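You operate a simulated robot arm through the tools that you are given. There is no shell and no other tool. Be economical: measure what you need, move in short steps, check, and stop when the job is done.

The job below is to be done with a simulated robot arm. You get a single attempt, and the scene is never put back.

## Task
Radio off, dial on 1, both pegs in the wooden box, lid shut.
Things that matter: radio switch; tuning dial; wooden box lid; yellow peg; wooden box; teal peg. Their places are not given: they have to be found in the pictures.

It is judged by the outcome, as a careful person would: the job done as asked, and still so three seconds after it is handed in. It fails if anything else is knocked over, pushed out of place, dropped, spilled or broken. Lids that push on must go on centred and level and be pressed home; caps that screw on are set level and turned clockwise until they are tight.

## Robot
A 5-joint arm with a two-finger parallel gripper, fixed in place. Base frame: the origin is at the foot of the arm, x ahead of it, y to its left, z up; the work surface is at about z = 0. Units: m, degrees, N and s.
With the tool pointing down near the work surface it reaches from about 0.26 to 0.68 m from the base axis. Its first joint turns from -66.0 to 66.0 degrees. The tool tilts only in the upright plane through the base axis and itself; it spins freely about its own axis. Payload 2.9 kg.
Tool frame: the origin (TCP) lies between the finger pads and is the grasp point; the fingertips stand 0.03 m ahead of it; z points along the fingers, y is the line along which they close. Largest opening 0.11 m; finger width 0.02, thickness 0.01; the body of the gripper, 0.048 by 0.112 m, starts 0.055 m behind the TCP.
Orientation is that of the tool frame in the base frame, as a unit quaternion [x, y, z, w]. With the fingers straight down and closing along the base's y, the tool's x points along the base's -x, its y along +y and its z along -z.

## Interface
- The arm moves only by the tool servo_tool. Its argument "moves" is text: rows parted by semicolons, each of 7 numbers parted by spaces: the turn, a rotation vector about the base's x, y, z in degrees, then the shift along the base's x, y, z in cm, then the closure in counts, from 0 (fully open) to 255 (shut). In form: ax ay az tx ty tz claw; .... A call has 1 to 20 rows; each row shifts and turns the commanded pose from where the row before left it. Rows are played at 5 a second. More than 0.05 m and 8.6 degrees between two rows, or a gripper value outside its range, and nothing of the call is played. A pose out of reach is approached as far as the arm can. The call stops where the force on the tool passes 40 N (or 10 N more than at its start, if that is more) or the arm is blocked; 0.2 s more then pass. Each finger travels about 0.108 m/s and halts on what it meets, pressing with about 29 N; the grip force reading is that of the motor and also rises with nothing between the fingers. The clock runs only during rows and for 0.2 s after the last one: add rows that do not move to give the fingers time. The reply holds the time, the measured pose of the TCP, the force on the tool along the base axes, the opening and the grip force, in the units named above and with some noise.
- Cameras (640 x 400 px; columns grow to the right, rows downward): "scene" is fixed at [0.0398, -0.4532, 0.6162]; the picture's right is [0.69, -0.72, 0.00], its down [-0.41, -0.39, -0.82] and it looks along [0.60, 0.57, -0.57] (base axes); focal length 297 px, centre (320, 200). "wrist" rides on the gripper at [-0.036, 0, -0.057] in the tool frame; the picture's right is [0.00, -1.00, 0.00], its down [0.97, 0.00, -0.24] and it looks along [0.24, 0.00, 0.97] (tool axes); focal length 218 px, centre (320, 200).
- get_image(camera): a new picture of that camera. No time passes.
- measure_at(camera, pixels): for up to 12 pixels [column, row] of the newest picture of that camera ("zoom" is the newest enlarged one), the place [x, y, z] in the base frame of the surface seen there, good to about 0.002 m, but the place of the scene camera against the robot may be out by one fixed shift of up to 0.018 m in any direction. No time passes.
- zoom(camera, box): a new picture of the part [left, top, right, bottom] of that camera's present view, enlarged. No time passes.
- sign_off(): hands the job in; it is judged then, once.

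Keep the steps short. Do not move on a guess: measure, check each grasp and each placing, and mend mistakes. In all there are 80 turns and 46 pictures (those below and enlarged ones count). Leave the gripper open and the arm clear of the work at the hand-in unless told otherwise, and finish with a single line.

The tools are called after "Call:" by a JSON object that holds its "fn" and its "kwargs". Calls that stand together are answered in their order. servo_tool: Moves the arm, as the interface text tells. Its arguments: {"type":"object","properties":{"moves":{"type":"string"}},"required":["moves"]} The other tools are called the same way: get_image (camera) takes a picture; measure_at (camera, pixels) gives the place of the surface under pixels of a picture; zoom (camera, box) takes an enlarged picture of a part of a camera's view; sign_off () hands the job in.

At the start:

```text
time_s: 0.0
position: [0.3836, 0.0623, 0.4171]
ee_rot: [0.0, 1.0, 0.0, 0.0]
contact_force: [0.6, -0.5, -0.2]
opening: 0.1099
finger_force: 0.1
```

scene: 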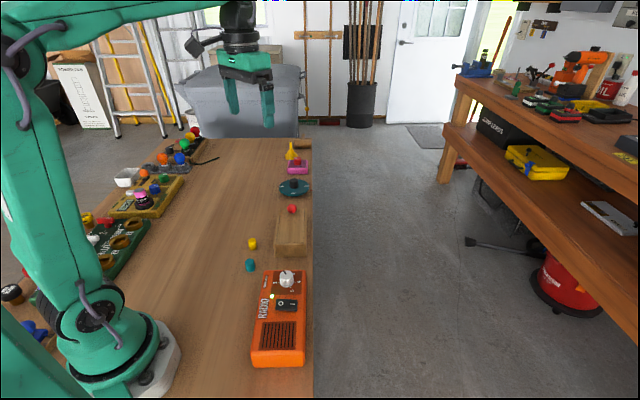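
wrist: 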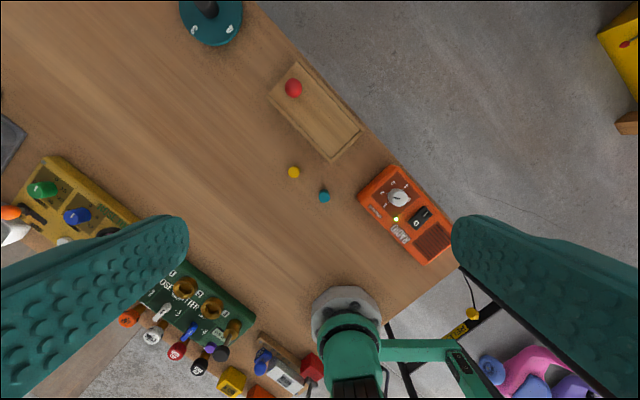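

I see the radio, the box with its lid (red knob) and the two pegs. I'll enlarge both views of them.

Call:
{"fn": "zoom", "kwargs": {"camera": "wrist", "box": [250, 50, 470, 280]}}

Call:
{"fn": "zoom", "kwargs": {"camera": "scene", "box": [220, 190, 340, 380]}}

Call:
{"fn": "measure_at", "kwargs": {"camera": "wrist", "pixels": [[293, 87], [293, 172], [324, 196], [399, 197], [420, 217], [397, 219], [304, 65], [270, 98], [333, 160], [364, 128], [310, 110], [345, 130]]}}

```text
1.74 times, centred on (360, 165) of wrist
```

zoom: 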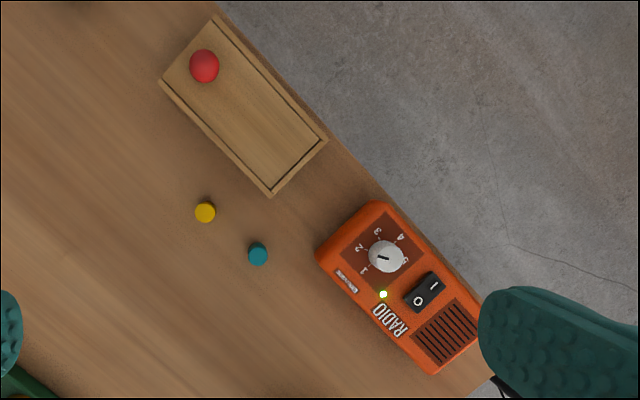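

```text
2.11 times, centred on (280, 285) of scene
```

zoom: 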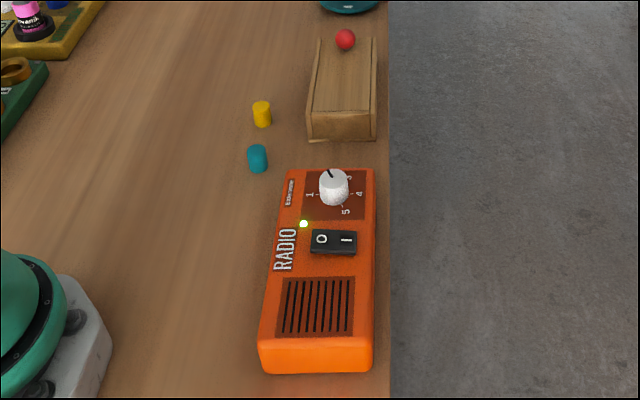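

```text
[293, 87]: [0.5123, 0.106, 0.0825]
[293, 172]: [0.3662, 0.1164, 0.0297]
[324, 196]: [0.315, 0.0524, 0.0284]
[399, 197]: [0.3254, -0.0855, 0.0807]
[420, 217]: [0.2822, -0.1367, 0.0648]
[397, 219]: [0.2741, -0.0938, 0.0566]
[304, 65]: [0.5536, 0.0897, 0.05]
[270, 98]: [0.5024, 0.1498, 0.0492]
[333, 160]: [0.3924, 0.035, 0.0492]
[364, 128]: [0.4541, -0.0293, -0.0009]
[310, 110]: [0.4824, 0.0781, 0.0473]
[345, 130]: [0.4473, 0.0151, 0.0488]
```

The lid looks like a sliding one, with its knob at the far end. I'll handle the radio first, so I'm moving above it for a closer look.

Call:
{"fn": "servo_tool", "kwargs": {"moves": "0 0 0 -1.7 -3.2 -2.8 0;0 0 0 -1.7 -3.2 -2.8 0;0 0 0 -1.7 -3.2 -2.8 0;0 0 0 -1.7 -3.2 -2.8 0;0 0 0 -1.7 -3.2 -2.8 0;0 0 0 0 0 0 0"}}

Call:
{"fn": "get_image", "kwargs": {"camera": "wrist"}}

```text
time_s: 1.4
position: [0.2966, -0.0982, 0.2791]
ee_rot: [0.0, 1.0, 0.001, 0.001]
contact_force: [0.4, 0.7, -0.5]
opening: 0.1098
finger_force: 0.1
```

```text
41 pictures are left
```

wrist: 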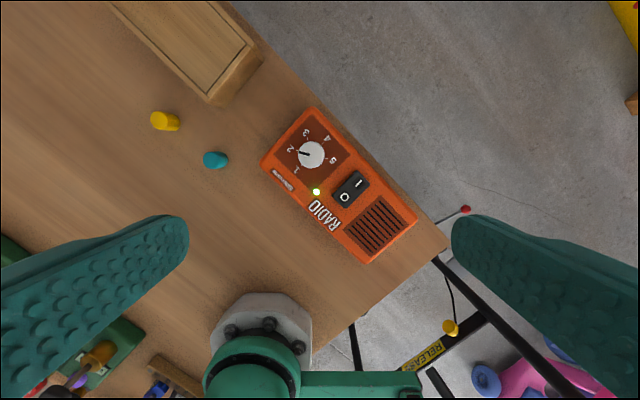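

Call:
{"fn": "zoom", "kwargs": {"camera": "wrist", "box": [250, 95, 430, 270]}}

Call:
{"fn": "measure_at", "kwargs": {"camera": "wrist", "pixels": [[312, 155], [301, 153], [323, 155], [312, 143], [312, 167], [346, 197], [358, 184], [296, 170], [291, 150], [305, 133], [327, 138], [333, 160]]}}

```text
2.29 times, centred on (340, 182) of wrist
```

zoom: 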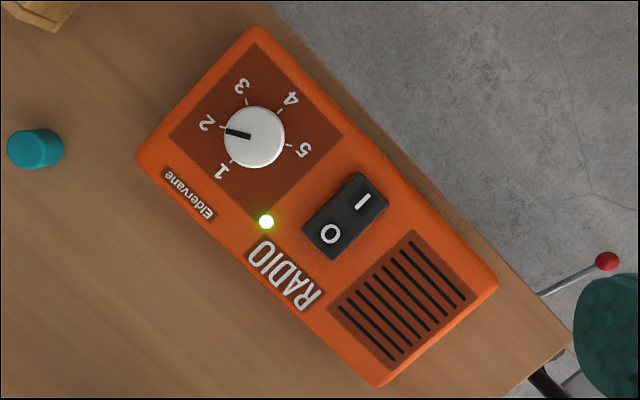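

```text
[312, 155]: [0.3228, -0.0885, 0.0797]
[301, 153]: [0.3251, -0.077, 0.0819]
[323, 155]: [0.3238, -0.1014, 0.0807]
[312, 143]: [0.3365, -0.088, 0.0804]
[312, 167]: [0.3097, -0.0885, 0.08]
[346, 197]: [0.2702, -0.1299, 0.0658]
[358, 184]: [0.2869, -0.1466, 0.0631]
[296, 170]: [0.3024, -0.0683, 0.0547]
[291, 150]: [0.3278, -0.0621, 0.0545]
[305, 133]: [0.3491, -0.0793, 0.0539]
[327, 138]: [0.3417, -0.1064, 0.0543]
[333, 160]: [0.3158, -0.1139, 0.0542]
```

The dial is on 2, and 1 is about 60° counter-clockwise from it. The rocker is on I, with the O end raised at (0.270,-0.130,0.066). Next I'll close the fingers, yaw -45° and go above the O end.

Call:
{"fn": "servo_tool", "kwargs": {"moves": "0 0 -7.5 -0.5 -0.5 -2.5 255;0 0 -7.5 -0.5 -0.5 -2.5 255;0 0 -7.5 -0.5 -0.5 -2.5 255;0 0 -7.5 -0.5 -0.5 -2.5 255;0 0 -7.5 -0.5 -0.5 -2.5 255;0 0 -7.5 -0.4 -0.4 -2.5 255;0 0 0 0 0 0 255;0 0 0 0 0 0 255"}}

Call:
{"fn": "get_image", "kwargs": {"camera": "wrist"}}

```text
time_s: 3.2
position: [0.2695, -0.1259, 0.1275]
ee_rot: [0.384, 0.923, 0.0, 0.0]
contact_force: [-0.4, 0.3, 1.0]
opening: 0.0001
finger_force: 28.7
```

```text
39 pictures are left
```

wrist: 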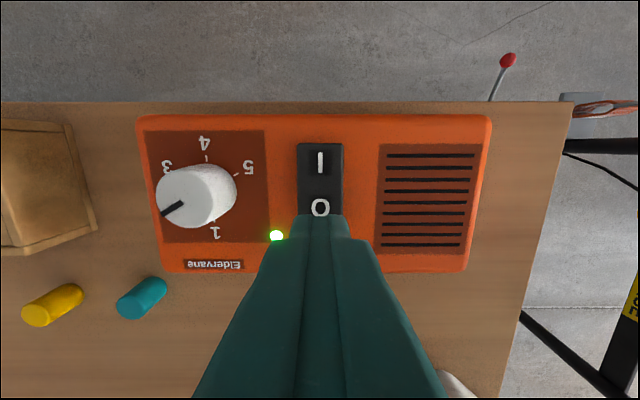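

Call:
{"fn": "measure_at", "kwargs": {"camera": "wrist", "pixels": [[320, 208], [320, 160], [300, 210], [341, 210], [320, 146], [331, 213]]}}

```text
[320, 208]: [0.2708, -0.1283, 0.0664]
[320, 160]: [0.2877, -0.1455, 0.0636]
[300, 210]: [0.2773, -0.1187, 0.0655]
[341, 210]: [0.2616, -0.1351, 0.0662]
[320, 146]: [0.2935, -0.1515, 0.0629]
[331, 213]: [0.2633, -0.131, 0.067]
```

The tip is aligned over O. I'll press down in small steps.

Call:
{"fn": "servo_tool", "kwargs": {"moves": "0 0 0 0.1 -0.1 -1.5 255;0 0 0 0 0 -1.2 255;0 0 0 0 0 -0.2 255;0 0 0 0 0 -0.2 255;0 0 0 0 0 -0.2 255;0 0 0 0 0 -0.2 255;0 0 0 0 0 0 255"}}

Call:
{"fn": "get_image", "kwargs": {"camera": "wrist"}}

```text
time_s: 4.6
position: [0.2687, -0.1287, 0.0948]
ee_rot: [0.382, 0.924, 0.0, 0.001]
contact_force: [-0.5, 2.5, 4.7]
opening: 0.0
finger_force: 29.1
stopped in row 6: the force on the tool passed its limit (the readings are from after the stop); the commanded pose is now the measured one
```

```text
38 pictures are left
```

wrist: 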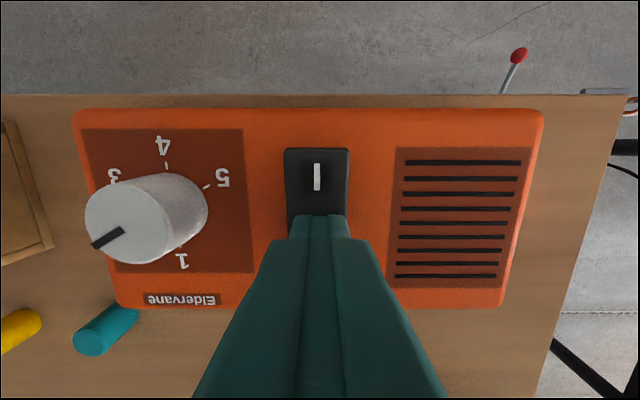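

The force limit tripped, which may be the rocker reaching its stop. I'll lift and check.

Call:
{"fn": "servo_tool", "kwargs": {"moves": "0 0 0 0 0 3 255;0 0 0 0 0 3 255;0 0 0 0 0 0 255"}}

Call:
{"fn": "get_image", "kwargs": {"camera": "wrist"}}

Call:
{"fn": "measure_at", "kwargs": {"camera": "wrist", "pixels": [[320, 200], [320, 160]]}}

```text
time_s: 5.4
position: [0.2713, -0.1277, 0.1548]
ee_rot: [0.382, 0.924, 0.0, 0.0]
contact_force: [0.5, 0.2, 0.0]
opening: 0.0
finger_force: 29.0
```

```text
37 pictures are left
```

wrist: 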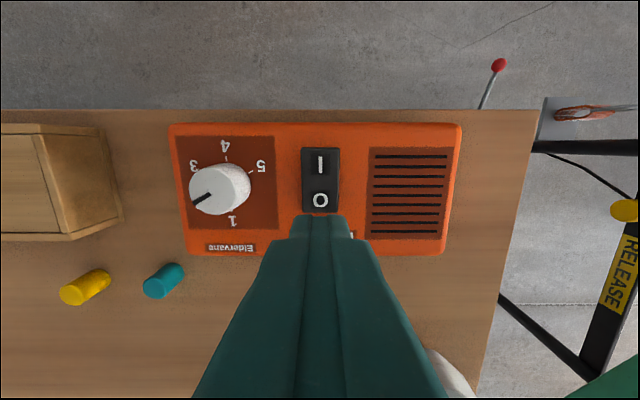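

```text
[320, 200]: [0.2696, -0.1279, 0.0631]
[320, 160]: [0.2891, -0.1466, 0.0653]
```

The heights swapped (O 0.063, I 0.065), so the rocker flipped. Next I'll move over the dial, half open.

Call:
{"fn": "servo_tool", "kwargs": {"moves": "0 0 0 2.6 2.0 0 128;0 0 0 2.6 2.0 0 128;0 0 0 0 0 0 128"}}

Call:
{"fn": "get_image", "kwargs": {"camera": "wrist"}}

Call:
{"fn": "zoom", "kwargs": {"camera": "scene", "box": [220, 190, 340, 380]}}

```text
time_s: 6.2
position: [0.3237, -0.0877, 0.154]
ee_rot: [0.382, 0.924, 0.001, 0.0]
contact_force: [-0.4, 0.7, 0.2]
opening: 0.0548
finger_force: 0.2
```

```text
36 pictures are left
```

wrist: 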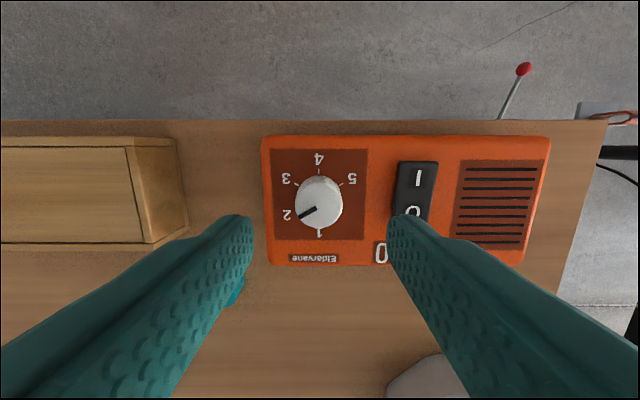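

```text
2.11 times, centred on (280, 285) of scene
```

zoom: 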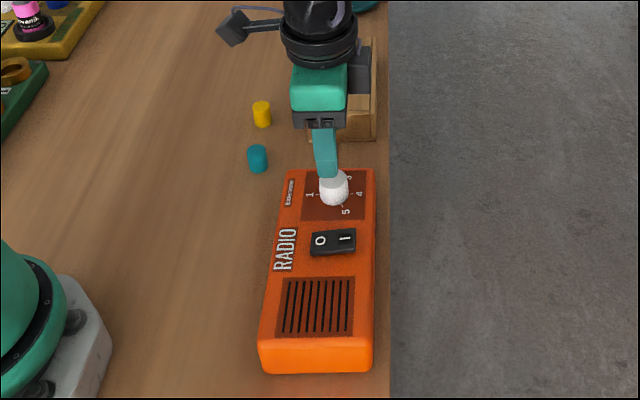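

The LED is out, so the radio is off. I'll descend on the knob at (0.323,-0.089) with about a 45 mm opening, then close.

Call:
{"fn": "servo_tool", "kwargs": {"moves": "0 0 0 0 -0.1 -2.5 150;0 0 0 0 0 -2.5 150;0 0 0 0 0 -1.2 150;0 0 0 0 0 0 150;0 0 0 0 0 0 200;0 0 0 0 0 0 255;0 0 0 0 0 0 255"}}

Call:
{"fn": "get_image", "kwargs": {"camera": "wrist"}}

```text
time_s: 7.8
position: [0.3228, -0.0875, 0.0929]
ee_rot: [0.383, 0.924, -0.001, 0.001]
contact_force: [4.9, 7.1, 0.1]
opening: 0.0307
finger_force: 29.1
```

```text
34 pictures are left
```

wrist: 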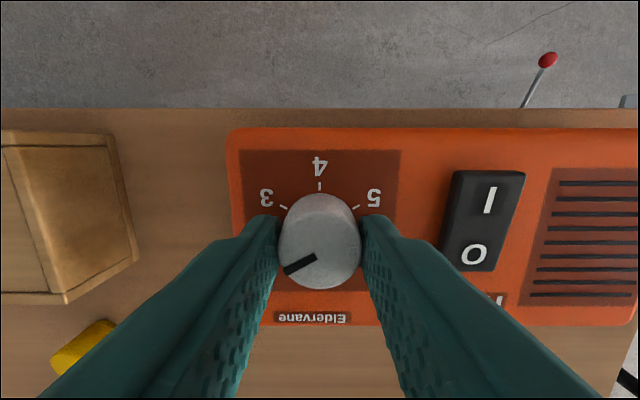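

The knob is gripped at 31 mm. I'll turn it +60° about z.

Call:
{"fn": "servo_tool", "kwargs": {"moves": "0 0 7.5 0.05 0.05 0 255;0 0 7.5 0 0 0 255;0 0 7.5 0 0 0 255;0 0 7.5 0 0 0 255;0 0 7.5 0 0 0 255;0 0 7.5 0 0 0 255;0 0 7.5 0 0 0 255;0 0 7.5 0 0 0 255;0 0 0 0 0 0 255;0 0 0 0 0 0 255"}}

Call:
{"fn": "get_image", "kwargs": {"camera": "wrist"}}

```text
time_s: 10.0
position: [0.3216, -0.0885, 0.0934]
ee_rot: [-0.131, 0.991, 0.0, -0.001]
contact_force: [-4.1, 1.4, 0.2]
opening: 0.0304
finger_force: 28.8
```

```text
33 pictures are left
```

wrist: 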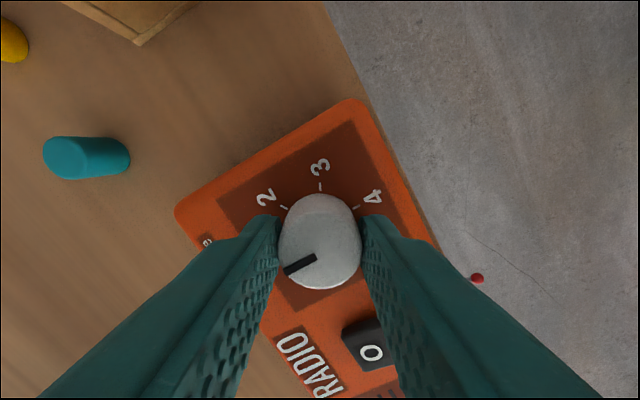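

The knob turned with the grip. I'll open, rise and check.

Call:
{"fn": "servo_tool", "kwargs": {"moves": "0 0 0 0 0 0 150;0 0 0 0 0 0 150;0 0 0 0 0 3 150;0 0 0 0 0 4 150;0 0 0 0 0 4 150;0 0 0 0 0 0 150"}}

Call:
{"fn": "zoom", "kwargs": {"camera": "wrist", "box": [240, 80, 430, 280]}}

```text
time_s: 11.4
position: [0.3218, -0.0904, 0.2041]
ee_rot: [-0.13, 0.991, 0.0, -0.001]
contact_force: [0.6, -0.2, -0.6]
opening: 0.0454
finger_force: 0.0
```

```text
2.00 times, centred on (335, 180) of wrist
```

zoom: 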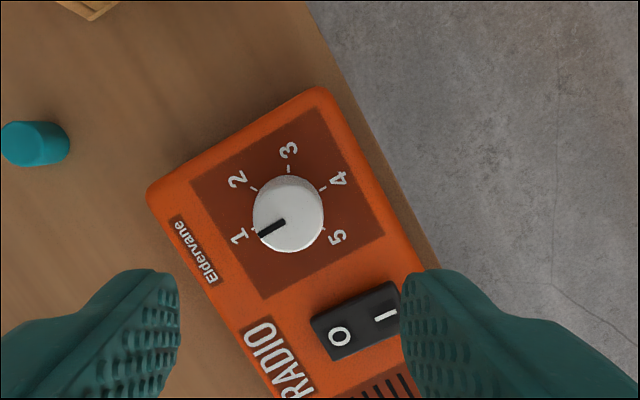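

The dial is on 1, the switch is off and the radio hasn't moved. Next I'll go and inspect the box, with the tool aligned to it.

Call:
{"fn": "servo_tool", "kwargs": {"moves": "0 0 -7.5 2.2 1.55 0.8 60;0 0 -7.5 2.2 1.55 0.8 60;0 0 -7.5 2.2 1.55 0.8 60;0 0 -7.5 2.2 1.55 0.8 60;0 0 -7.5 2.2 1.55 0.8 0;0 0 -7.5 2.2 1.55 0.8 0;0 0 -7.5 2.2 1.55 0.8 0;0 0 -7.5 2.2 1.55 0.8 0;0 0 0 0 0 0 0"}}

Call:
{"fn": "get_image", "kwargs": {"camera": "wrist"}}

Call:
{"fn": "zoom", "kwargs": {"camera": "scene", "box": [240, 170, 340, 270]}}

```text
time_s: 13.4
position: [0.4991, 0.0347, 0.266]
ee_rot: [0.384, 0.923, -0.001, 0.0]
contact_force: [-0.6, 0.5, -0.2]
opening: 0.11
finger_force: 0.0
```

```text
31 pictures are left
```

wrist: 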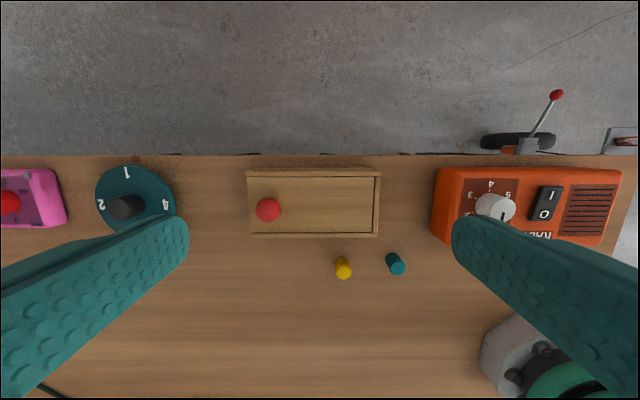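

```text
4.00 times, centred on (290, 220) of scene
```

zoom: 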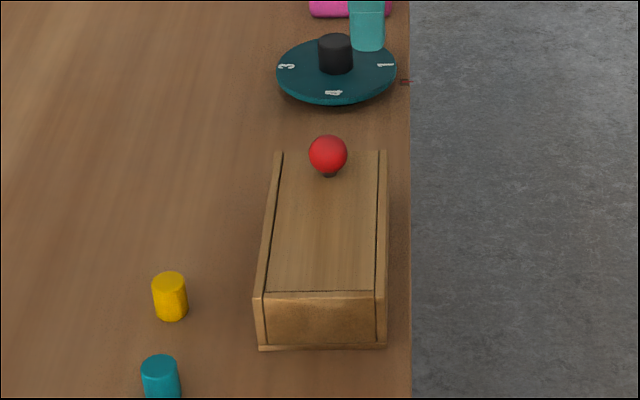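

Call:
{"fn": "zoom", "kwargs": {"camera": "wrist", "box": [90, 140, 410, 290]}}

Call:
{"fn": "measure_at", "kwargs": {"camera": "wrist", "pixels": [[268, 209], [250, 174], [378, 174], [250, 233], [376, 235], [250, 200], [372, 205], [320, 205], [125, 207], [170, 195], [343, 266], [395, 262]]}}

```text
2.00 times, centred on (250, 215) of wrist
```

zoom: 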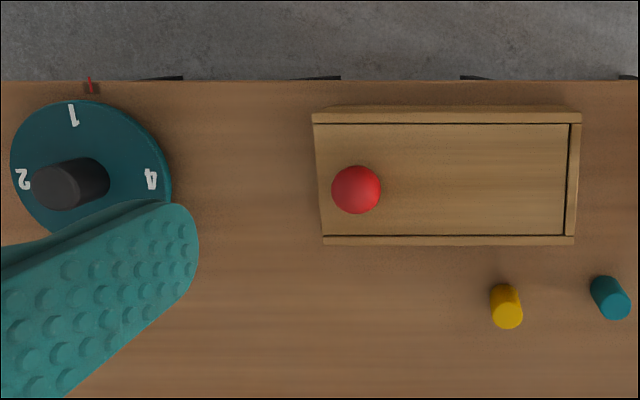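

```text
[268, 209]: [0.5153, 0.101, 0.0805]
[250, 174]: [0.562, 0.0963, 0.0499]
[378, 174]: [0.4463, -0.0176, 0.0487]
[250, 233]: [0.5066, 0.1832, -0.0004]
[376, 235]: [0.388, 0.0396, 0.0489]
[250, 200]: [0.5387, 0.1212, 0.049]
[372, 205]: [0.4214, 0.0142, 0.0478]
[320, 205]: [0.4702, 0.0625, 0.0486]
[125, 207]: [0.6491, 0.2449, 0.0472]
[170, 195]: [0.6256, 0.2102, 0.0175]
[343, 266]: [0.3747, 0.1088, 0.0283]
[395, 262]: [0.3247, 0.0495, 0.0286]
```

It's a sliding lid. The near wall is flush and the far end is open. The knob centre is at about (0.515,0.106,0.068). Its travel toward +u is (0.71,0.70), and I need only about 9 cm, so it stays in its grooves. I'm going above the knob.

Call:
{"fn": "servo_tool", "kwargs": {"moves": "0 0 0 0.4 1.8 -3.15 128;0 0 0 0.4 1.8 -3.15 128;0 0 0 0.4 1.8 -3.15 128;0 0 0 0.4 1.75 -3.15 128;0 0 0 0 0 0 128"}}

Call:
{"fn": "get_image", "kwargs": {"camera": "wrist"}}

```text
time_s: 14.6
position: [0.5145, 0.1065, 0.1412]
ee_rot: [0.383, 0.924, 0.0, 0.0]
contact_force: [-0.1, 0.0, 0.4]
opening: 0.0547
finger_force: 0.0
```

```text
28 pictures are left
```

wrist: 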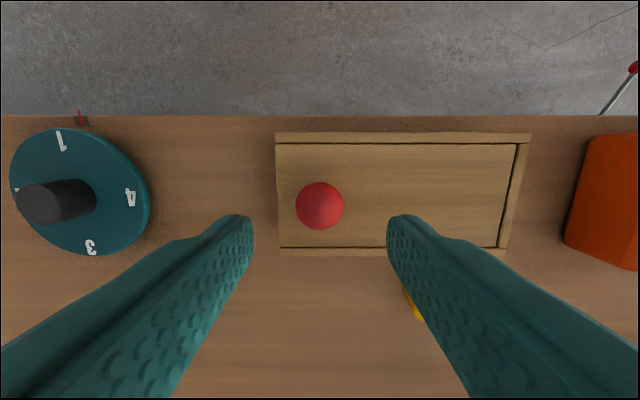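

The knob is centred at column 319. I'll descend 5.3 cm and grip.

Call:
{"fn": "servo_tool", "kwargs": {"moves": "0 0 0 0 0 -2.5 128;0 0 0 0 0 -2 128;0 0 0 0 0 -0.8 128;0 0 0 0 0 0 190;0 0 0 0 0 0 255;0 0 0 0 0 0 255"}}

Call:
{"fn": "get_image", "kwargs": {"camera": "wrist"}}

```text
time_s: 16.0
position: [0.5137, 0.1077, 0.0894]
ee_rot: [0.382, 0.924, 0.001, 0.001]
contact_force: [11.8, 11.0, -9.3]
opening: 0.0293
finger_force: 44.9
```

```text
27 pictures are left
```

wrist: 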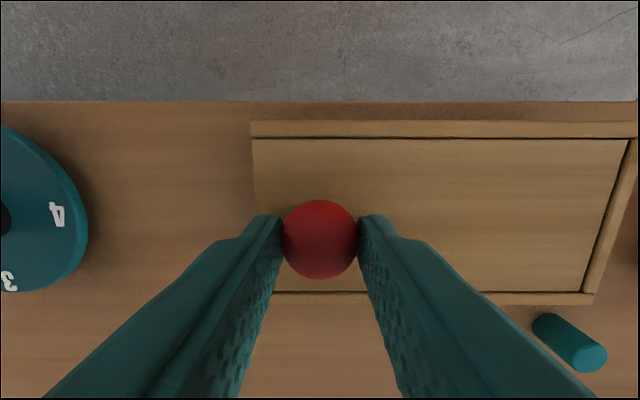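

Gripped. I'll slide +u by 3 cm as a test.

Call:
{"fn": "servo_tool", "kwargs": {"moves": "0 0 0 0.35 0.35 0 255;0 0 0 0.35 0.35 0 255;0 0 0 0.35 0.35 0 255;0 0 0 0.35 0.35 0 255;0 0 0 0.35 0.35 0 255;0 0 0 0.35 0.35 0 255;0 0 0 0 0 0 255"}}

Call:
{"fn": "get_image", "kwargs": {"camera": "wrist"}}

```text
time_s: 17.6
position: [0.5342, 0.1293, 0.0875]
ee_rot: [0.381, 0.925, 0.0, -0.001]
contact_force: [-24.1, 23.9, 16.6]
opening: 0.0292
finger_force: 44.5
```

```text
26 pictures are left
```

wrist: 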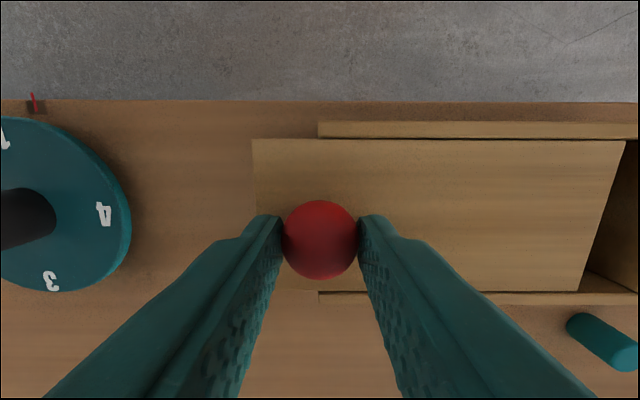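

The lid slides, but there's side force toward (-x,+y). The true direction is nearer 46°, so I'll relax that and continue about 6 cm.

Call:
{"fn": "servo_tool", "kwargs": {"moves": "0 0 0 -0.06 0.06 0.1 255;0 0 0 0.41 0.435 0 255;0 0 0 0.41 0.435 0 255;0 0 0 0.41 0.435 0 255;0 0 0 0.41 0.435 0 255;0 0 0 0.41 0.435 0 255;0 0 0 0 0 0 255"}}

```text
time_s: 19.2
position: [0.5557, 0.1493, 0.0886]
ee_rot: [0.383, 0.924, -0.001, -0.001]
contact_force: [-9.6, 10.6, 2.7]
opening: 0.0295
finger_force: 45.2
```

Call:
{"fn": "servo_tool", "kwargs": {"moves": "0 0 0 -0.02 0.02 0 255;0 0 0 0.41 0.43 0 255;0 0 0 0.41 0.43 0 255;0 0 0 0.41 0.43 0 255;0 0 0 0.41 0.43 0 255;0 0 0 0.41 0.43 0 255;0 0 0 0.2 0.21 0 255;0 0 0 0 0 0 255"}}

Call:
{"fn": "get_image", "kwargs": {"camera": "wrist"}}

Call:
{"fn": "zoom", "kwargs": {"camera": "scene", "box": [240, 170, 340, 270]}}

```text
time_s: 21.0
position: [0.5773, 0.1718, 0.0882]
ee_rot: [0.383, 0.924, -0.001, 0.0]
contact_force: [13.0, -15.1, -14.9]
opening: 0.0293
finger_force: 45.4
```

```text
25 pictures are left
```

wrist: 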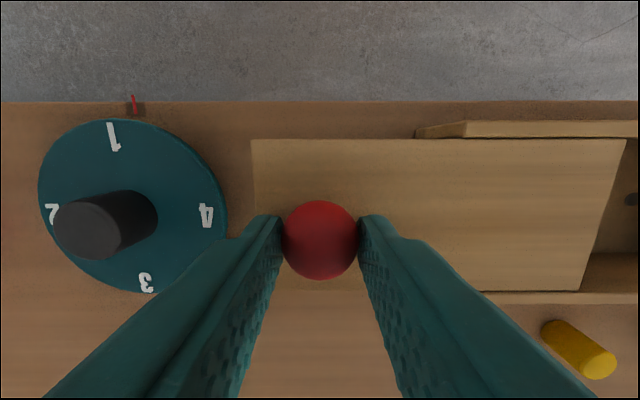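

```text
4.00 times, centred on (290, 220) of scene
```

zoom: 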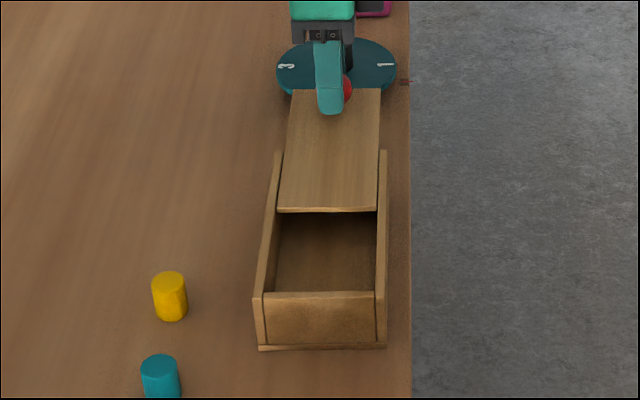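

The opening is about 9 cm, the box hasn't moved and the lid is still held by the rails. I'll release gently and rise.

Call:
{"fn": "servo_tool", "kwargs": {"moves": "0 0 0 0.03 -0.03 -0.05 255;0 0 0 0 0 0 200;0 0 0 0 0 0 128;0 0 0 0 0 0 128;0 0 0 0 0 3 128;0 0 0 0 0 4 128;0 0 0 0 0 0 128"}}

Call:
{"fn": "zoom", "kwargs": {"camera": "scene", "box": [240, 170, 340, 270]}}

```text
time_s: 22.6
position: [0.5784, 0.1718, 0.1582]
ee_rot: [0.382, 0.924, 0.0, 0.0]
contact_force: [-1.0, 0.1, -0.1]
opening: 0.0549
finger_force: 0.0
```

```text
4.00 times, centred on (290, 220) of scene
```

zoom: 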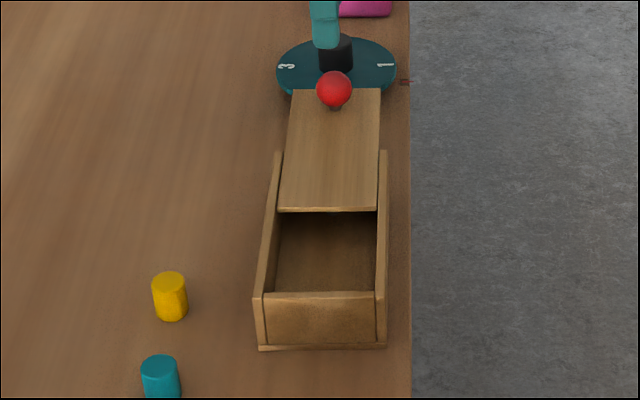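

The lid is stable. Now the pegs: I'll move above the yellow one at about (0.368,0.114).

Call:
{"fn": "servo_tool", "kwargs": {"moves": "0 0 0 -4.2 -1.16 0 128;0 0 0 -4.2 -1.16 0 128;0 0 0 -4.2 -1.16 0 128;0 0 0 -4.2 -1.16 0 128;0 0 0 -4.2 -1.16 0 128;0 0 0 0 0 0 128"}}

Call:
{"fn": "get_image", "kwargs": {"camera": "wrist"}}

```text
time_s: 24.0
position: [0.3674, 0.1161, 0.1574]
ee_rot: [0.383, 0.924, -0.001, 0.0]
contact_force: [-0.1, 0.1, -0.5]
opening: 0.0551
finger_force: 0.1
```

```text
22 pictures are left
```

wrist: 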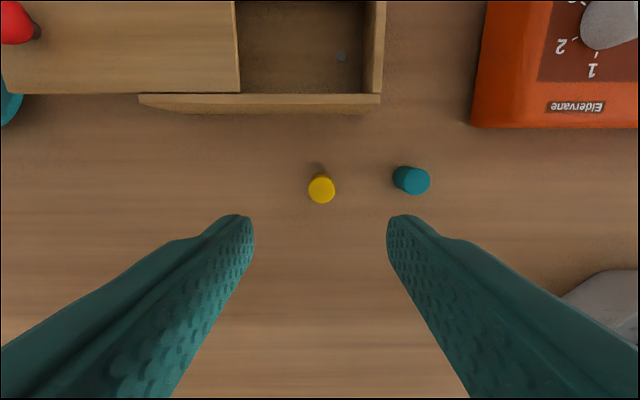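

Call:
{"fn": "measure_at", "kwargs": {"camera": "wrist", "pixels": [[322, 190], [410, 181], [341, 56], [310, 60], [340, 80], [362, 60], [385, 60], [240, 60], [370, 98], [322, 200], [417, 180]]}}

Call:
{"fn": "zoom", "kwargs": {"camera": "wrist", "box": [220, 0, 440, 220]}}

```text
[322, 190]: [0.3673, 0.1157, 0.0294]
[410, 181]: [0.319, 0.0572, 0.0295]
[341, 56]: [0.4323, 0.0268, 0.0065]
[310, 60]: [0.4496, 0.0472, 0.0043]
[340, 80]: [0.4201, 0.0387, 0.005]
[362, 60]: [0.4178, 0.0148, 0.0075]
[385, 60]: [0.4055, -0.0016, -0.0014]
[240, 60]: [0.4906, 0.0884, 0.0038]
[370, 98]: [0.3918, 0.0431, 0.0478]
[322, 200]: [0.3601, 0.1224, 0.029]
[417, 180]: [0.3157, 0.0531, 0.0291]
```

```text
1.82 times, centred on (330, 110) of wrist
```

zoom: 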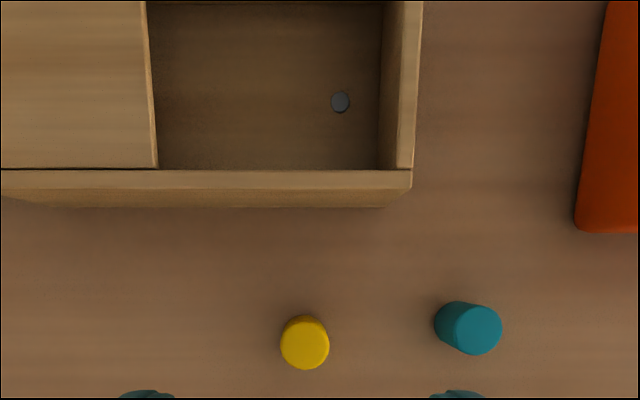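

The box floor is at z≈0.005 with a small grey disc near its near wall. The yellow peg is at (0.367,0.1157), top 0.029, right under the tool. I'll descend and grip it.

Call:
{"fn": "servo_tool", "kwargs": {"moves": "0 0 0 0 0 -4 128;0 0 0 0 0 -4 128;0 0 0 0 0 -2.5 128;0 0 0 0 0 -1.4 128;0 0 0 0 0 0 128;0 0 0 0 0 0 190;0 0 0 0 0 0 255;0 0 0 0 0 0 255"}}

```text
time_s: 25.8
position: [0.3674, 0.1168, 0.0389]
ee_rot: [0.382, 0.924, 0.0, 0.0]
contact_force: [-0.9, 0.3, 0.4]
opening: 0.0188
finger_force: 28.5
```

The yellow peg is gripped at 18.8 mm. I'll lift and carry it above the opening at (0.469,0.040).

Call:
{"fn": "servo_tool", "kwargs": {"moves": "0 0 0 0 0 4 255;0 0 0 0 0 4 255;0 0 0 2.54 -1.9 0 255;0 0 0 2.54 -1.9 0 255;0 0 0 2.54 -1.9 0 255;0 0 0 2.52 -1.95 0 255;0 0 0 0 0 0 255"}}

Call:
{"fn": "get_image", "kwargs": {"camera": "wrist"}}

```text
time_s: 27.4
position: [0.4691, 0.0381, 0.119]
ee_rot: [0.382, 0.924, 0.0, 0.0]
contact_force: [0.1, 0.2, 0.0]
opening: 0.0186
finger_force: 29.1
```

```text
20 pictures are left
```

wrist: 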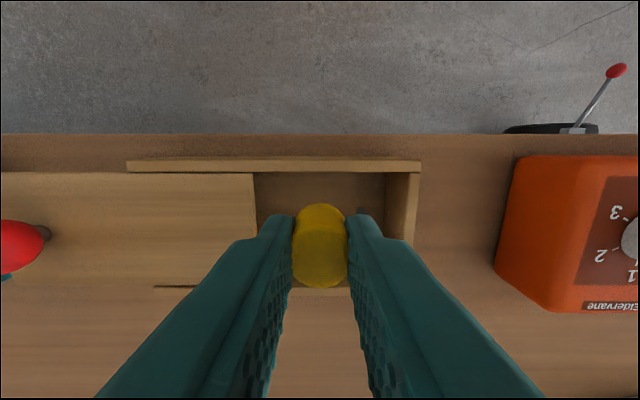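

Call:
{"fn": "measure_at", "kwargs": {"camera": "wrist", "pixels": [[270, 160], [270, 169], [275, 180], [398, 190], [252, 200], [385, 180], [300, 293]]}}

```text
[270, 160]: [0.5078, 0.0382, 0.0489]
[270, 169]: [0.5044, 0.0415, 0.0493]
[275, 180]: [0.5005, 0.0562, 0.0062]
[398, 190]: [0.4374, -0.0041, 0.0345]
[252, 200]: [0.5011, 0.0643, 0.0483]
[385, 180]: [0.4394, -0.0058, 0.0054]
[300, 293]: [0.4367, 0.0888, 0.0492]
```

Clearances are good: the rail inner edge is at v≈0.325 and the peg at 0.305. I'll lower 7.5 cm, release to about 34 mm and rise.

Call:
{"fn": "servo_tool", "kwargs": {"moves": "0 0 0 0 0 -3 255;0 0 0 0 0 -2.5 255;0 0 0 0 0 -1.5 255;0 0 0 0 0 -0.4 255;0 0 0 0 0 0 255"}}

```text
time_s: 28.6
position: [0.4675, 0.039, 0.0445]
ee_rot: [0.383, 0.924, 0.0, 0.0]
contact_force: [-1.6, -0.9, 1.5]
opening: 0.0219
finger_force: 29.0
```

Call:
{"fn": "servo_tool", "kwargs": {"moves": "0 0 0 0 0 -0.1 255;0 0 0 0 0 0 200;0 0 0 0 0 0 176;0 0 0 0 0 0 176;0 0 0 0 0 2 176;0 0 0 0 0 4 176;0 0 0 0 0 3 176;0 0 0 0 0 0 128"}}

Call:
{"fn": "get_image", "kwargs": {"camera": "wrist"}}

```text
time_s: 30.4
position: [0.4673, 0.0377, 0.1351]
ee_rot: [0.383, 0.924, 0.0, -0.001]
contact_force: [0.9, 0.1, 0.0]
opening: 0.0552
finger_force: 0.0
```

```text
19 pictures are left
```

wrist: 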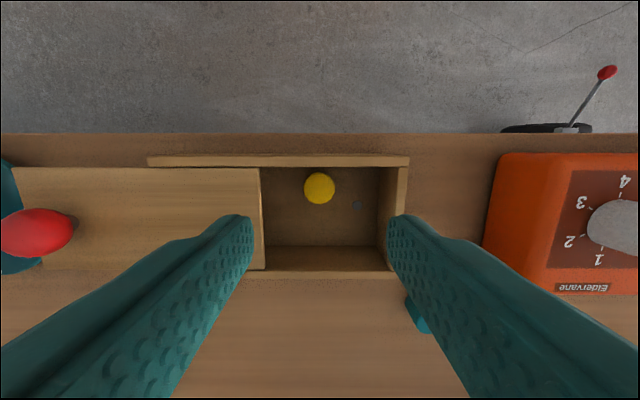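

The yellow peg stands upright in the box. Next I'll go above the teal peg at (0.319,0.057).

Call:
{"fn": "servo_tool", "kwargs": {"moves": "0 0 0 -3.7 0.48 0.5 128;0 0 0 -3.7 0.48 0 128;0 0 0 -3.7 0.48 0 128;0 0 0 -3.72 0.46 0 128;0 0 0 0 0 0 128"}}

Call:
{"fn": "get_image", "kwargs": {"camera": "wrist"}}

Call:
{"fn": "measure_at", "kwargs": {"camera": "wrist", "pixels": [[320, 190], [320, 200], [320, 180]]}}

```text
time_s: 31.6
position: [0.3186, 0.0575, 0.1407]
ee_rot: [0.383, 0.924, 0.0, -0.001]
contact_force: [-0.1, 0.1, 0.8]
opening: 0.0546
finger_force: 0.0
```

```text
18 pictures are left
```

wrist: 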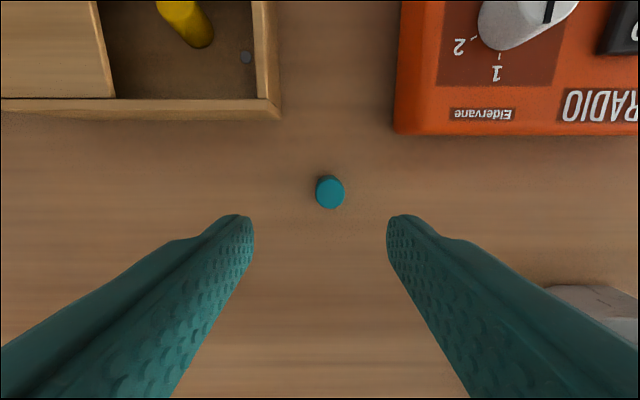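

```text
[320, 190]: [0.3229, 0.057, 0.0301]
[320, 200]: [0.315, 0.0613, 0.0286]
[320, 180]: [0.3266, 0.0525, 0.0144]
```

Call:
{"fn": "measure_at", "kwargs": {"camera": "wrist", "pixels": [[330, 192], [318, 192], [342, 192], [330, 180], [330, 206]]}}

```text
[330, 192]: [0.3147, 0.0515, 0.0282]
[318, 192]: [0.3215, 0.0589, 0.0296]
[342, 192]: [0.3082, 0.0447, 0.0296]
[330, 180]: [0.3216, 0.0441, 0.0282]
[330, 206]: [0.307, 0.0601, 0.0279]
```

The teal centre is at (0.315,0.0517), so I'll shift there, descend and grip.

Call:
{"fn": "servo_tool", "kwargs": {"moves": "0 0 0 -0.37 -0.58 -2 128;0 0 0 0 0 -4 128;0 0 0 0 0 -3 128;0 0 0 0 0 -1.2 128;0 0 0 0 0 0 128;0 0 0 0 0 0 190;0 0 0 0 0 0 255;0 0 0 0 0 0 255"}}

```text
time_s: 33.4
position: [0.316, 0.054, 0.0375]
ee_rot: [0.383, 0.924, 0.0, 0.0]
contact_force: [0.0, -0.4, 0.1]
opening: 0.0217
finger_force: 29.0
```

Gripped. I'll lift and carry it to above (0.447,0.062).

Call:
{"fn": "servo_tool", "kwargs": {"moves": "0 0 0 0 0 4 255;0 0 0 0 0 4.3 255;0 0 0 3.28 0.23 0 255;0 0 0 3.28 0.23 0 255;0 0 0 3.28 0.23 0 255;0 0 0 3.28 0.23 0 255;0 0 0 0 0 0 255"}}

Call:
{"fn": "get_image", "kwargs": {"camera": "wrist"}}

```text
time_s: 35.0
position: [0.4481, 0.0607, 0.1195]
ee_rot: [0.384, 0.924, 0.0, 0.0]
contact_force: [0.1, -0.6, -0.3]
opening: 0.0218
finger_force: 28.6
```

```text
17 pictures are left
```

wrist: 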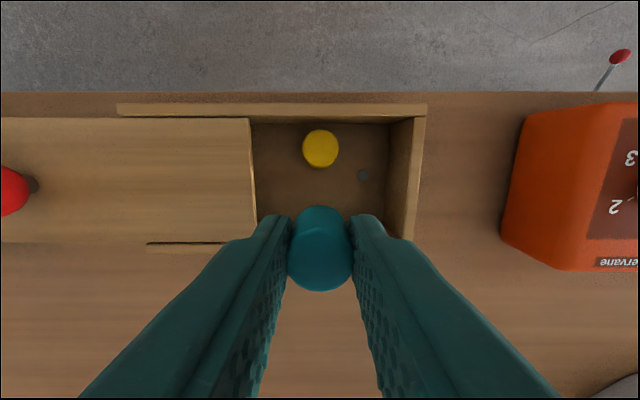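

Aligned, with clearance all round. I'll lower, release and rise.

Call:
{"fn": "servo_tool", "kwargs": {"moves": "0 0 0 0 0 -3 255;0 0 0 0 0 -2.5 255;0 0 0 0 0 -1.5 255;0 0 0 0 0 -0.5 255;0 0 0 0 0 0 255;0 0 0 0 0 0 200;0 0 0 0 0 0 174;0 0 0 0 0 0 174;0 0 0 0 0 2 174;0 0 0 0 0 4 174;0 0 0 0 0 3 174;0 0 0 0 0 0 128"}}

Call:
{"fn": "get_image", "kwargs": {"camera": "wrist"}}

```text
time_s: 37.6
position: [0.4475, 0.061, 0.1349]
ee_rot: [0.384, 0.923, 0.0, 0.0]
contact_force: [-0.1, -0.2, 0.5]
opening: 0.055
finger_force: 0.0
```

```text
16 pictures are left
```

wrist: 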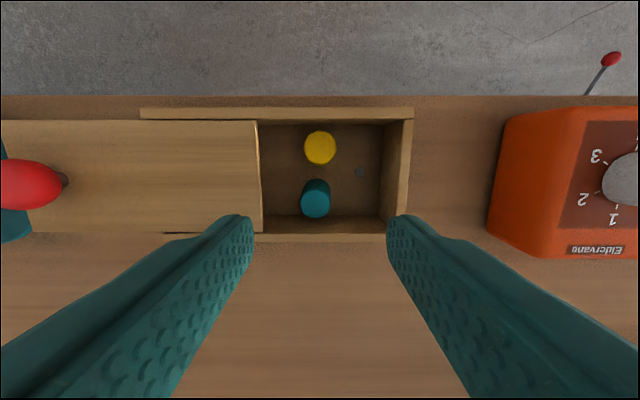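

Both pegs stand in the box. I'll check their tops against the lid height, then return over the lid knob.

Call:
{"fn": "measure_at", "kwargs": {"camera": "wrist", "pixels": [[320, 147], [315, 205], [258, 180], [262, 190], [220, 180]]}}

Call:
{"fn": "servo_tool", "kwargs": {"moves": "0 0 0 3.25 2.76 0.2 128;0 0 0 3.25 2.76 0.2 128;0 0 0 3.25 2.76 0.2 128;0 0 0 3.25 2.76 0 128;0 0 0 0 0 0 128"}}

Call:
{"fn": "get_image", "kwargs": {"camera": "wrist"}}

```text
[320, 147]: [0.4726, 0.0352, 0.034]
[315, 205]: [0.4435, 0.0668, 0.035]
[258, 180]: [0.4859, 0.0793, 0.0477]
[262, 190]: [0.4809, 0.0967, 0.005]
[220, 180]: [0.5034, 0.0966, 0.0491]
```

```text
time_s: 38.8
position: [0.5775, 0.1745, 0.1405]
ee_rot: [0.383, 0.924, 0.0, 0.0]
contact_force: [0.1, -0.5, -0.4]
opening: 0.0552
finger_force: 0.1
```

```text
15 pictures are left
```

wrist: 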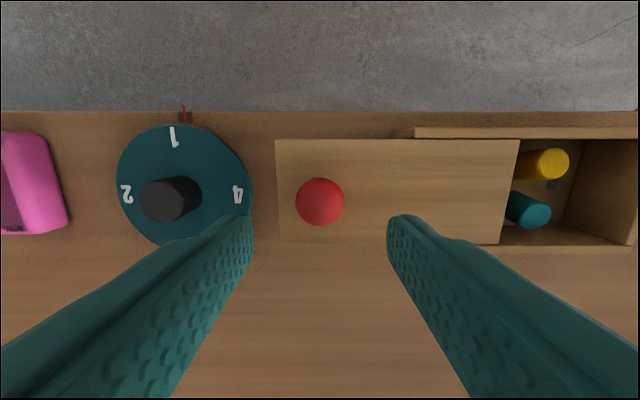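

The pegs' tops (0.035) are below the lid. The knob is centred in column and needs about 2–3 mm toward +v. I'll descend and grip.

Call:
{"fn": "servo_tool", "kwargs": {"moves": "0 0 0 0.18 -0.2 -2.5 128;0 0 0 0 0 -2 128;0 0 0 0 0 -0.7 128;0 0 0 0 0 0 190;0 0 0 0 0 0 255;0 0 0 0 0 0 255"}}

```text
time_s: 40.2
position: [0.5804, 0.1702, 0.0883]
ee_rot: [0.382, 0.924, -0.001, -0.001]
contact_force: [0.2, -0.5, -2.2]
opening: 0.0295
finger_force: 45.1
```

Gripped with almost no side force. I'll slide back along -u, 3.6 cm first.

Call:
{"fn": "servo_tool", "kwargs": {"moves": "0 0 0 -0.42 -0.43 0 255;0 0 0 -0.42 -0.43 0 255;0 0 0 -0.42 -0.43 0 255;0 0 0 -0.42 -0.43 0 255;0 0 0 -0.42 -0.43 0 255;0 0 0 -0.42 -0.43 0 255;0 0 0 0 0 0 255"}}

```text
time_s: 41.8
position: [0.5531, 0.1439, 0.0893]
ee_rot: [0.382, 0.924, -0.001, -0.001]
contact_force: [0.2, -1.9, -21.0]
opening: 0.0295
finger_force: 45.1
```

Side force is small and there's a slight downward pull, so I'll ease z by 1 mm and continue.

Call:
{"fn": "servo_tool", "kwargs": {"moves": "0 0 0 0 0 -0.1 255;0 0 0 -0.42 -0.42 0 255;0 0 0 -0.42 -0.42 0 255;0 0 0 -0.42 -0.42 0 255;0 0 0 -0.42 -0.42 0 255;0 0 0 -0.42 -0.42 0 255;0 0 0 -0.42 -0.42 0 255;0 0 0 -0.42 -0.42 0 255;0 0 0 0 0 0 255"}}

Call:
{"fn": "get_image", "kwargs": {"camera": "wrist"}}

```text
time_s: 43.8
position: [0.5239, 0.1137, 0.0885]
ee_rot: [0.381, 0.925, -0.001, -0.002]
contact_force: [-21.1, 22.1, 4.5]
opening: 0.0293
finger_force: 44.7
```

```text
14 pictures are left
```

wrist: 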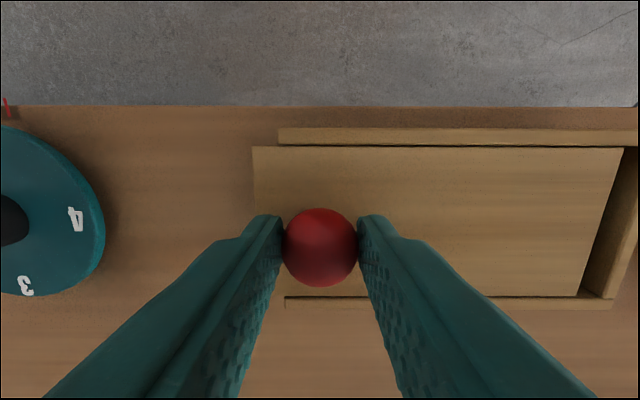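

About 1.1 cm remains. I'll relax the side force, then push in small steps until it stops.

Call:
{"fn": "servo_tool", "kwargs": {"moves": "0 0 0 -0.07 0.07 0 255;0 0 0 -0.21 -0.2 0 255;0 0 0 -0.21 -0.2 0 255;0 0 0 -0.21 -0.2 0 255;0 0 0 -0.14 -0.14 0 255;0 0 0 -0.07 -0.07 0 255;0 0 0 0 0 0 255"}}

Call:
{"fn": "get_image", "kwargs": {"camera": "wrist"}}

```text
time_s: 45.4
position: [0.5164, 0.1057, 0.0888]
ee_rot: [0.382, 0.924, -0.001, 0.0]
contact_force: [-13.9, 12.7, 5.0]
opening: 0.0294
finger_force: 44.8
```

```text
13 pictures are left
```

wrist: 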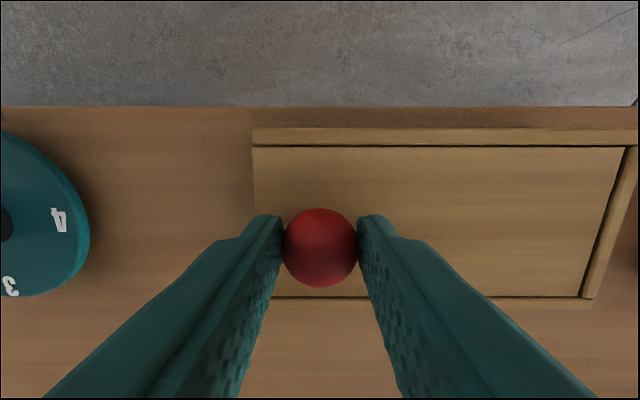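

It looks flush. I'll do a final light seating push in 0.7 mm steps.

Call:
{"fn": "servo_tool", "kwargs": {"moves": "0 0 0 -0.03 0.03 0 255;0 0 0 -0.05 -0.05 0 255;0 0 0 -0.05 -0.05 0 255;0 0 0 0 0 0 255"}}

```text
time_s: 46.4
position: [0.5153, 0.1071, 0.0884]
ee_rot: [0.382, 0.924, 0.001, 0.001]
contact_force: [-6.2, 8.9, 3.9]
opening: 0.0295
finger_force: 44.9
```

Call:
{"fn": "servo_tool", "kwargs": {"moves": "0 0 0 -0.05 -0.05 0 255;0 0 0 -0.05 -0.05 0 255;0 0 0 0 0 0 255"}}

Call:
{"fn": "zoom", "kwargs": {"camera": "wrist", "box": [230, 100, 640, 330]}}

```text
time_s: 47.2
position: [0.5154, 0.1054, 0.0887]
ee_rot: [0.382, 0.924, 0.001, 0.002]
contact_force: [20.0, 21.8, -15.1]
opening: 0.0294
finger_force: 45.3
```

```text
1.56 times, centred on (435, 215) of wrist
```

zoom: 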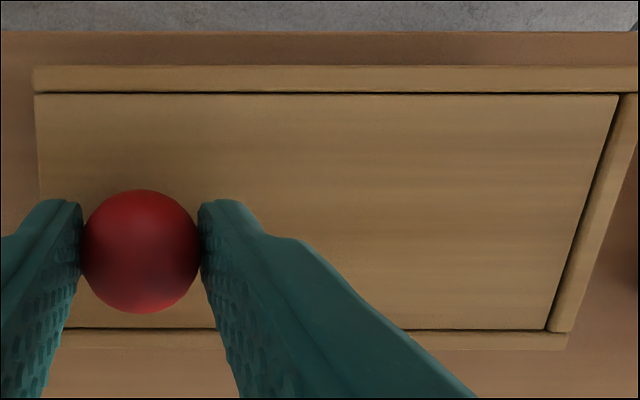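

It has hit its stop, with about 30 N along u, so the lid is home. I'll relax, release, rise and retreat.

Call:
{"fn": "servo_tool", "kwargs": {"moves": "0 0 0 0.05 0.05 0 255;0 0 0 0 0 0 200;0 0 0 0 0 0 128;0 0 0 0 0 0 128;0 0 0 0 0 3 128;0 0 0 0 0 4 128;0 0 0 -0.5 -2 4 60;0 0 0 -0.5 -2 4 0;0 0 0 -0.5 -2 4 0;0 0 0 0 0 0 0"}}

Call:
{"fn": "get_image", "kwargs": {"camera": "wrist"}}

Call:
{"fn": "zoom", "kwargs": {"camera": "scene", "box": [220, 170, 340, 380]}}

```text
time_s: 49.4
position: [0.5004, 0.0454, 0.2781]
ee_rot: [0.383, 0.924, 0.0, -0.001]
contact_force: [0.6, 0.0, 0.1]
opening: 0.1098
finger_force: 0.0
```

```text
11 pictures are left
```

wrist: 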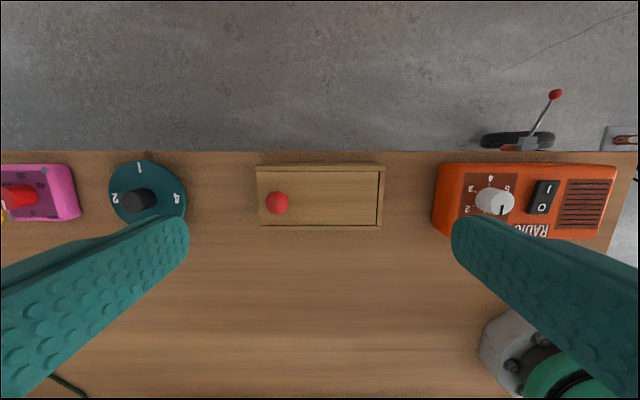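

```text
1.90 times, centred on (280, 275) of scene
```

zoom: 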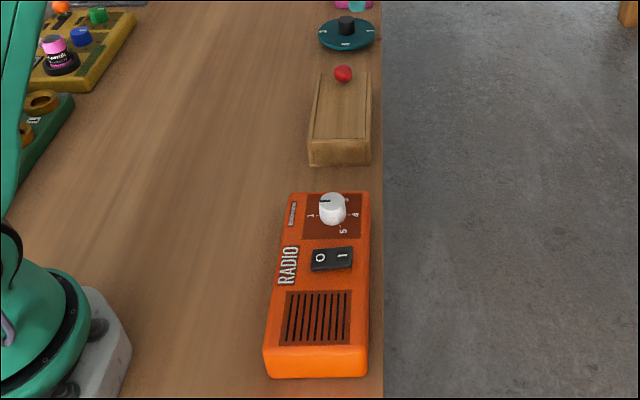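

Everything looks right. One last comparison with the earlier box view, to confirm it hasn't shifted.

Call:
{"fn": "zoom", "kwargs": {"camera": "scene", "box": [240, 170, 340, 270]}}

```text
4.00 times, centred on (290, 220) of scene
```

zoom: 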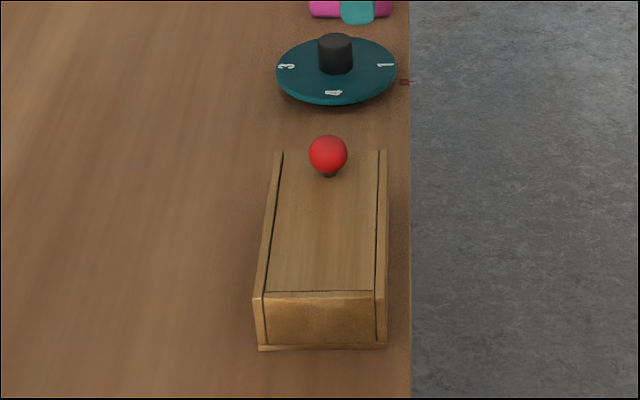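

The box sits exactly as at the start with its lid shut, and the arm is clear with the gripper open. I'm handing in.

Call:
{"fn": "sign_off", "kwargs": {}}

```text
The job is handed in.
```

The radio is off, the dial is on 1, both pegs are in the wooden box and its lid is shut.
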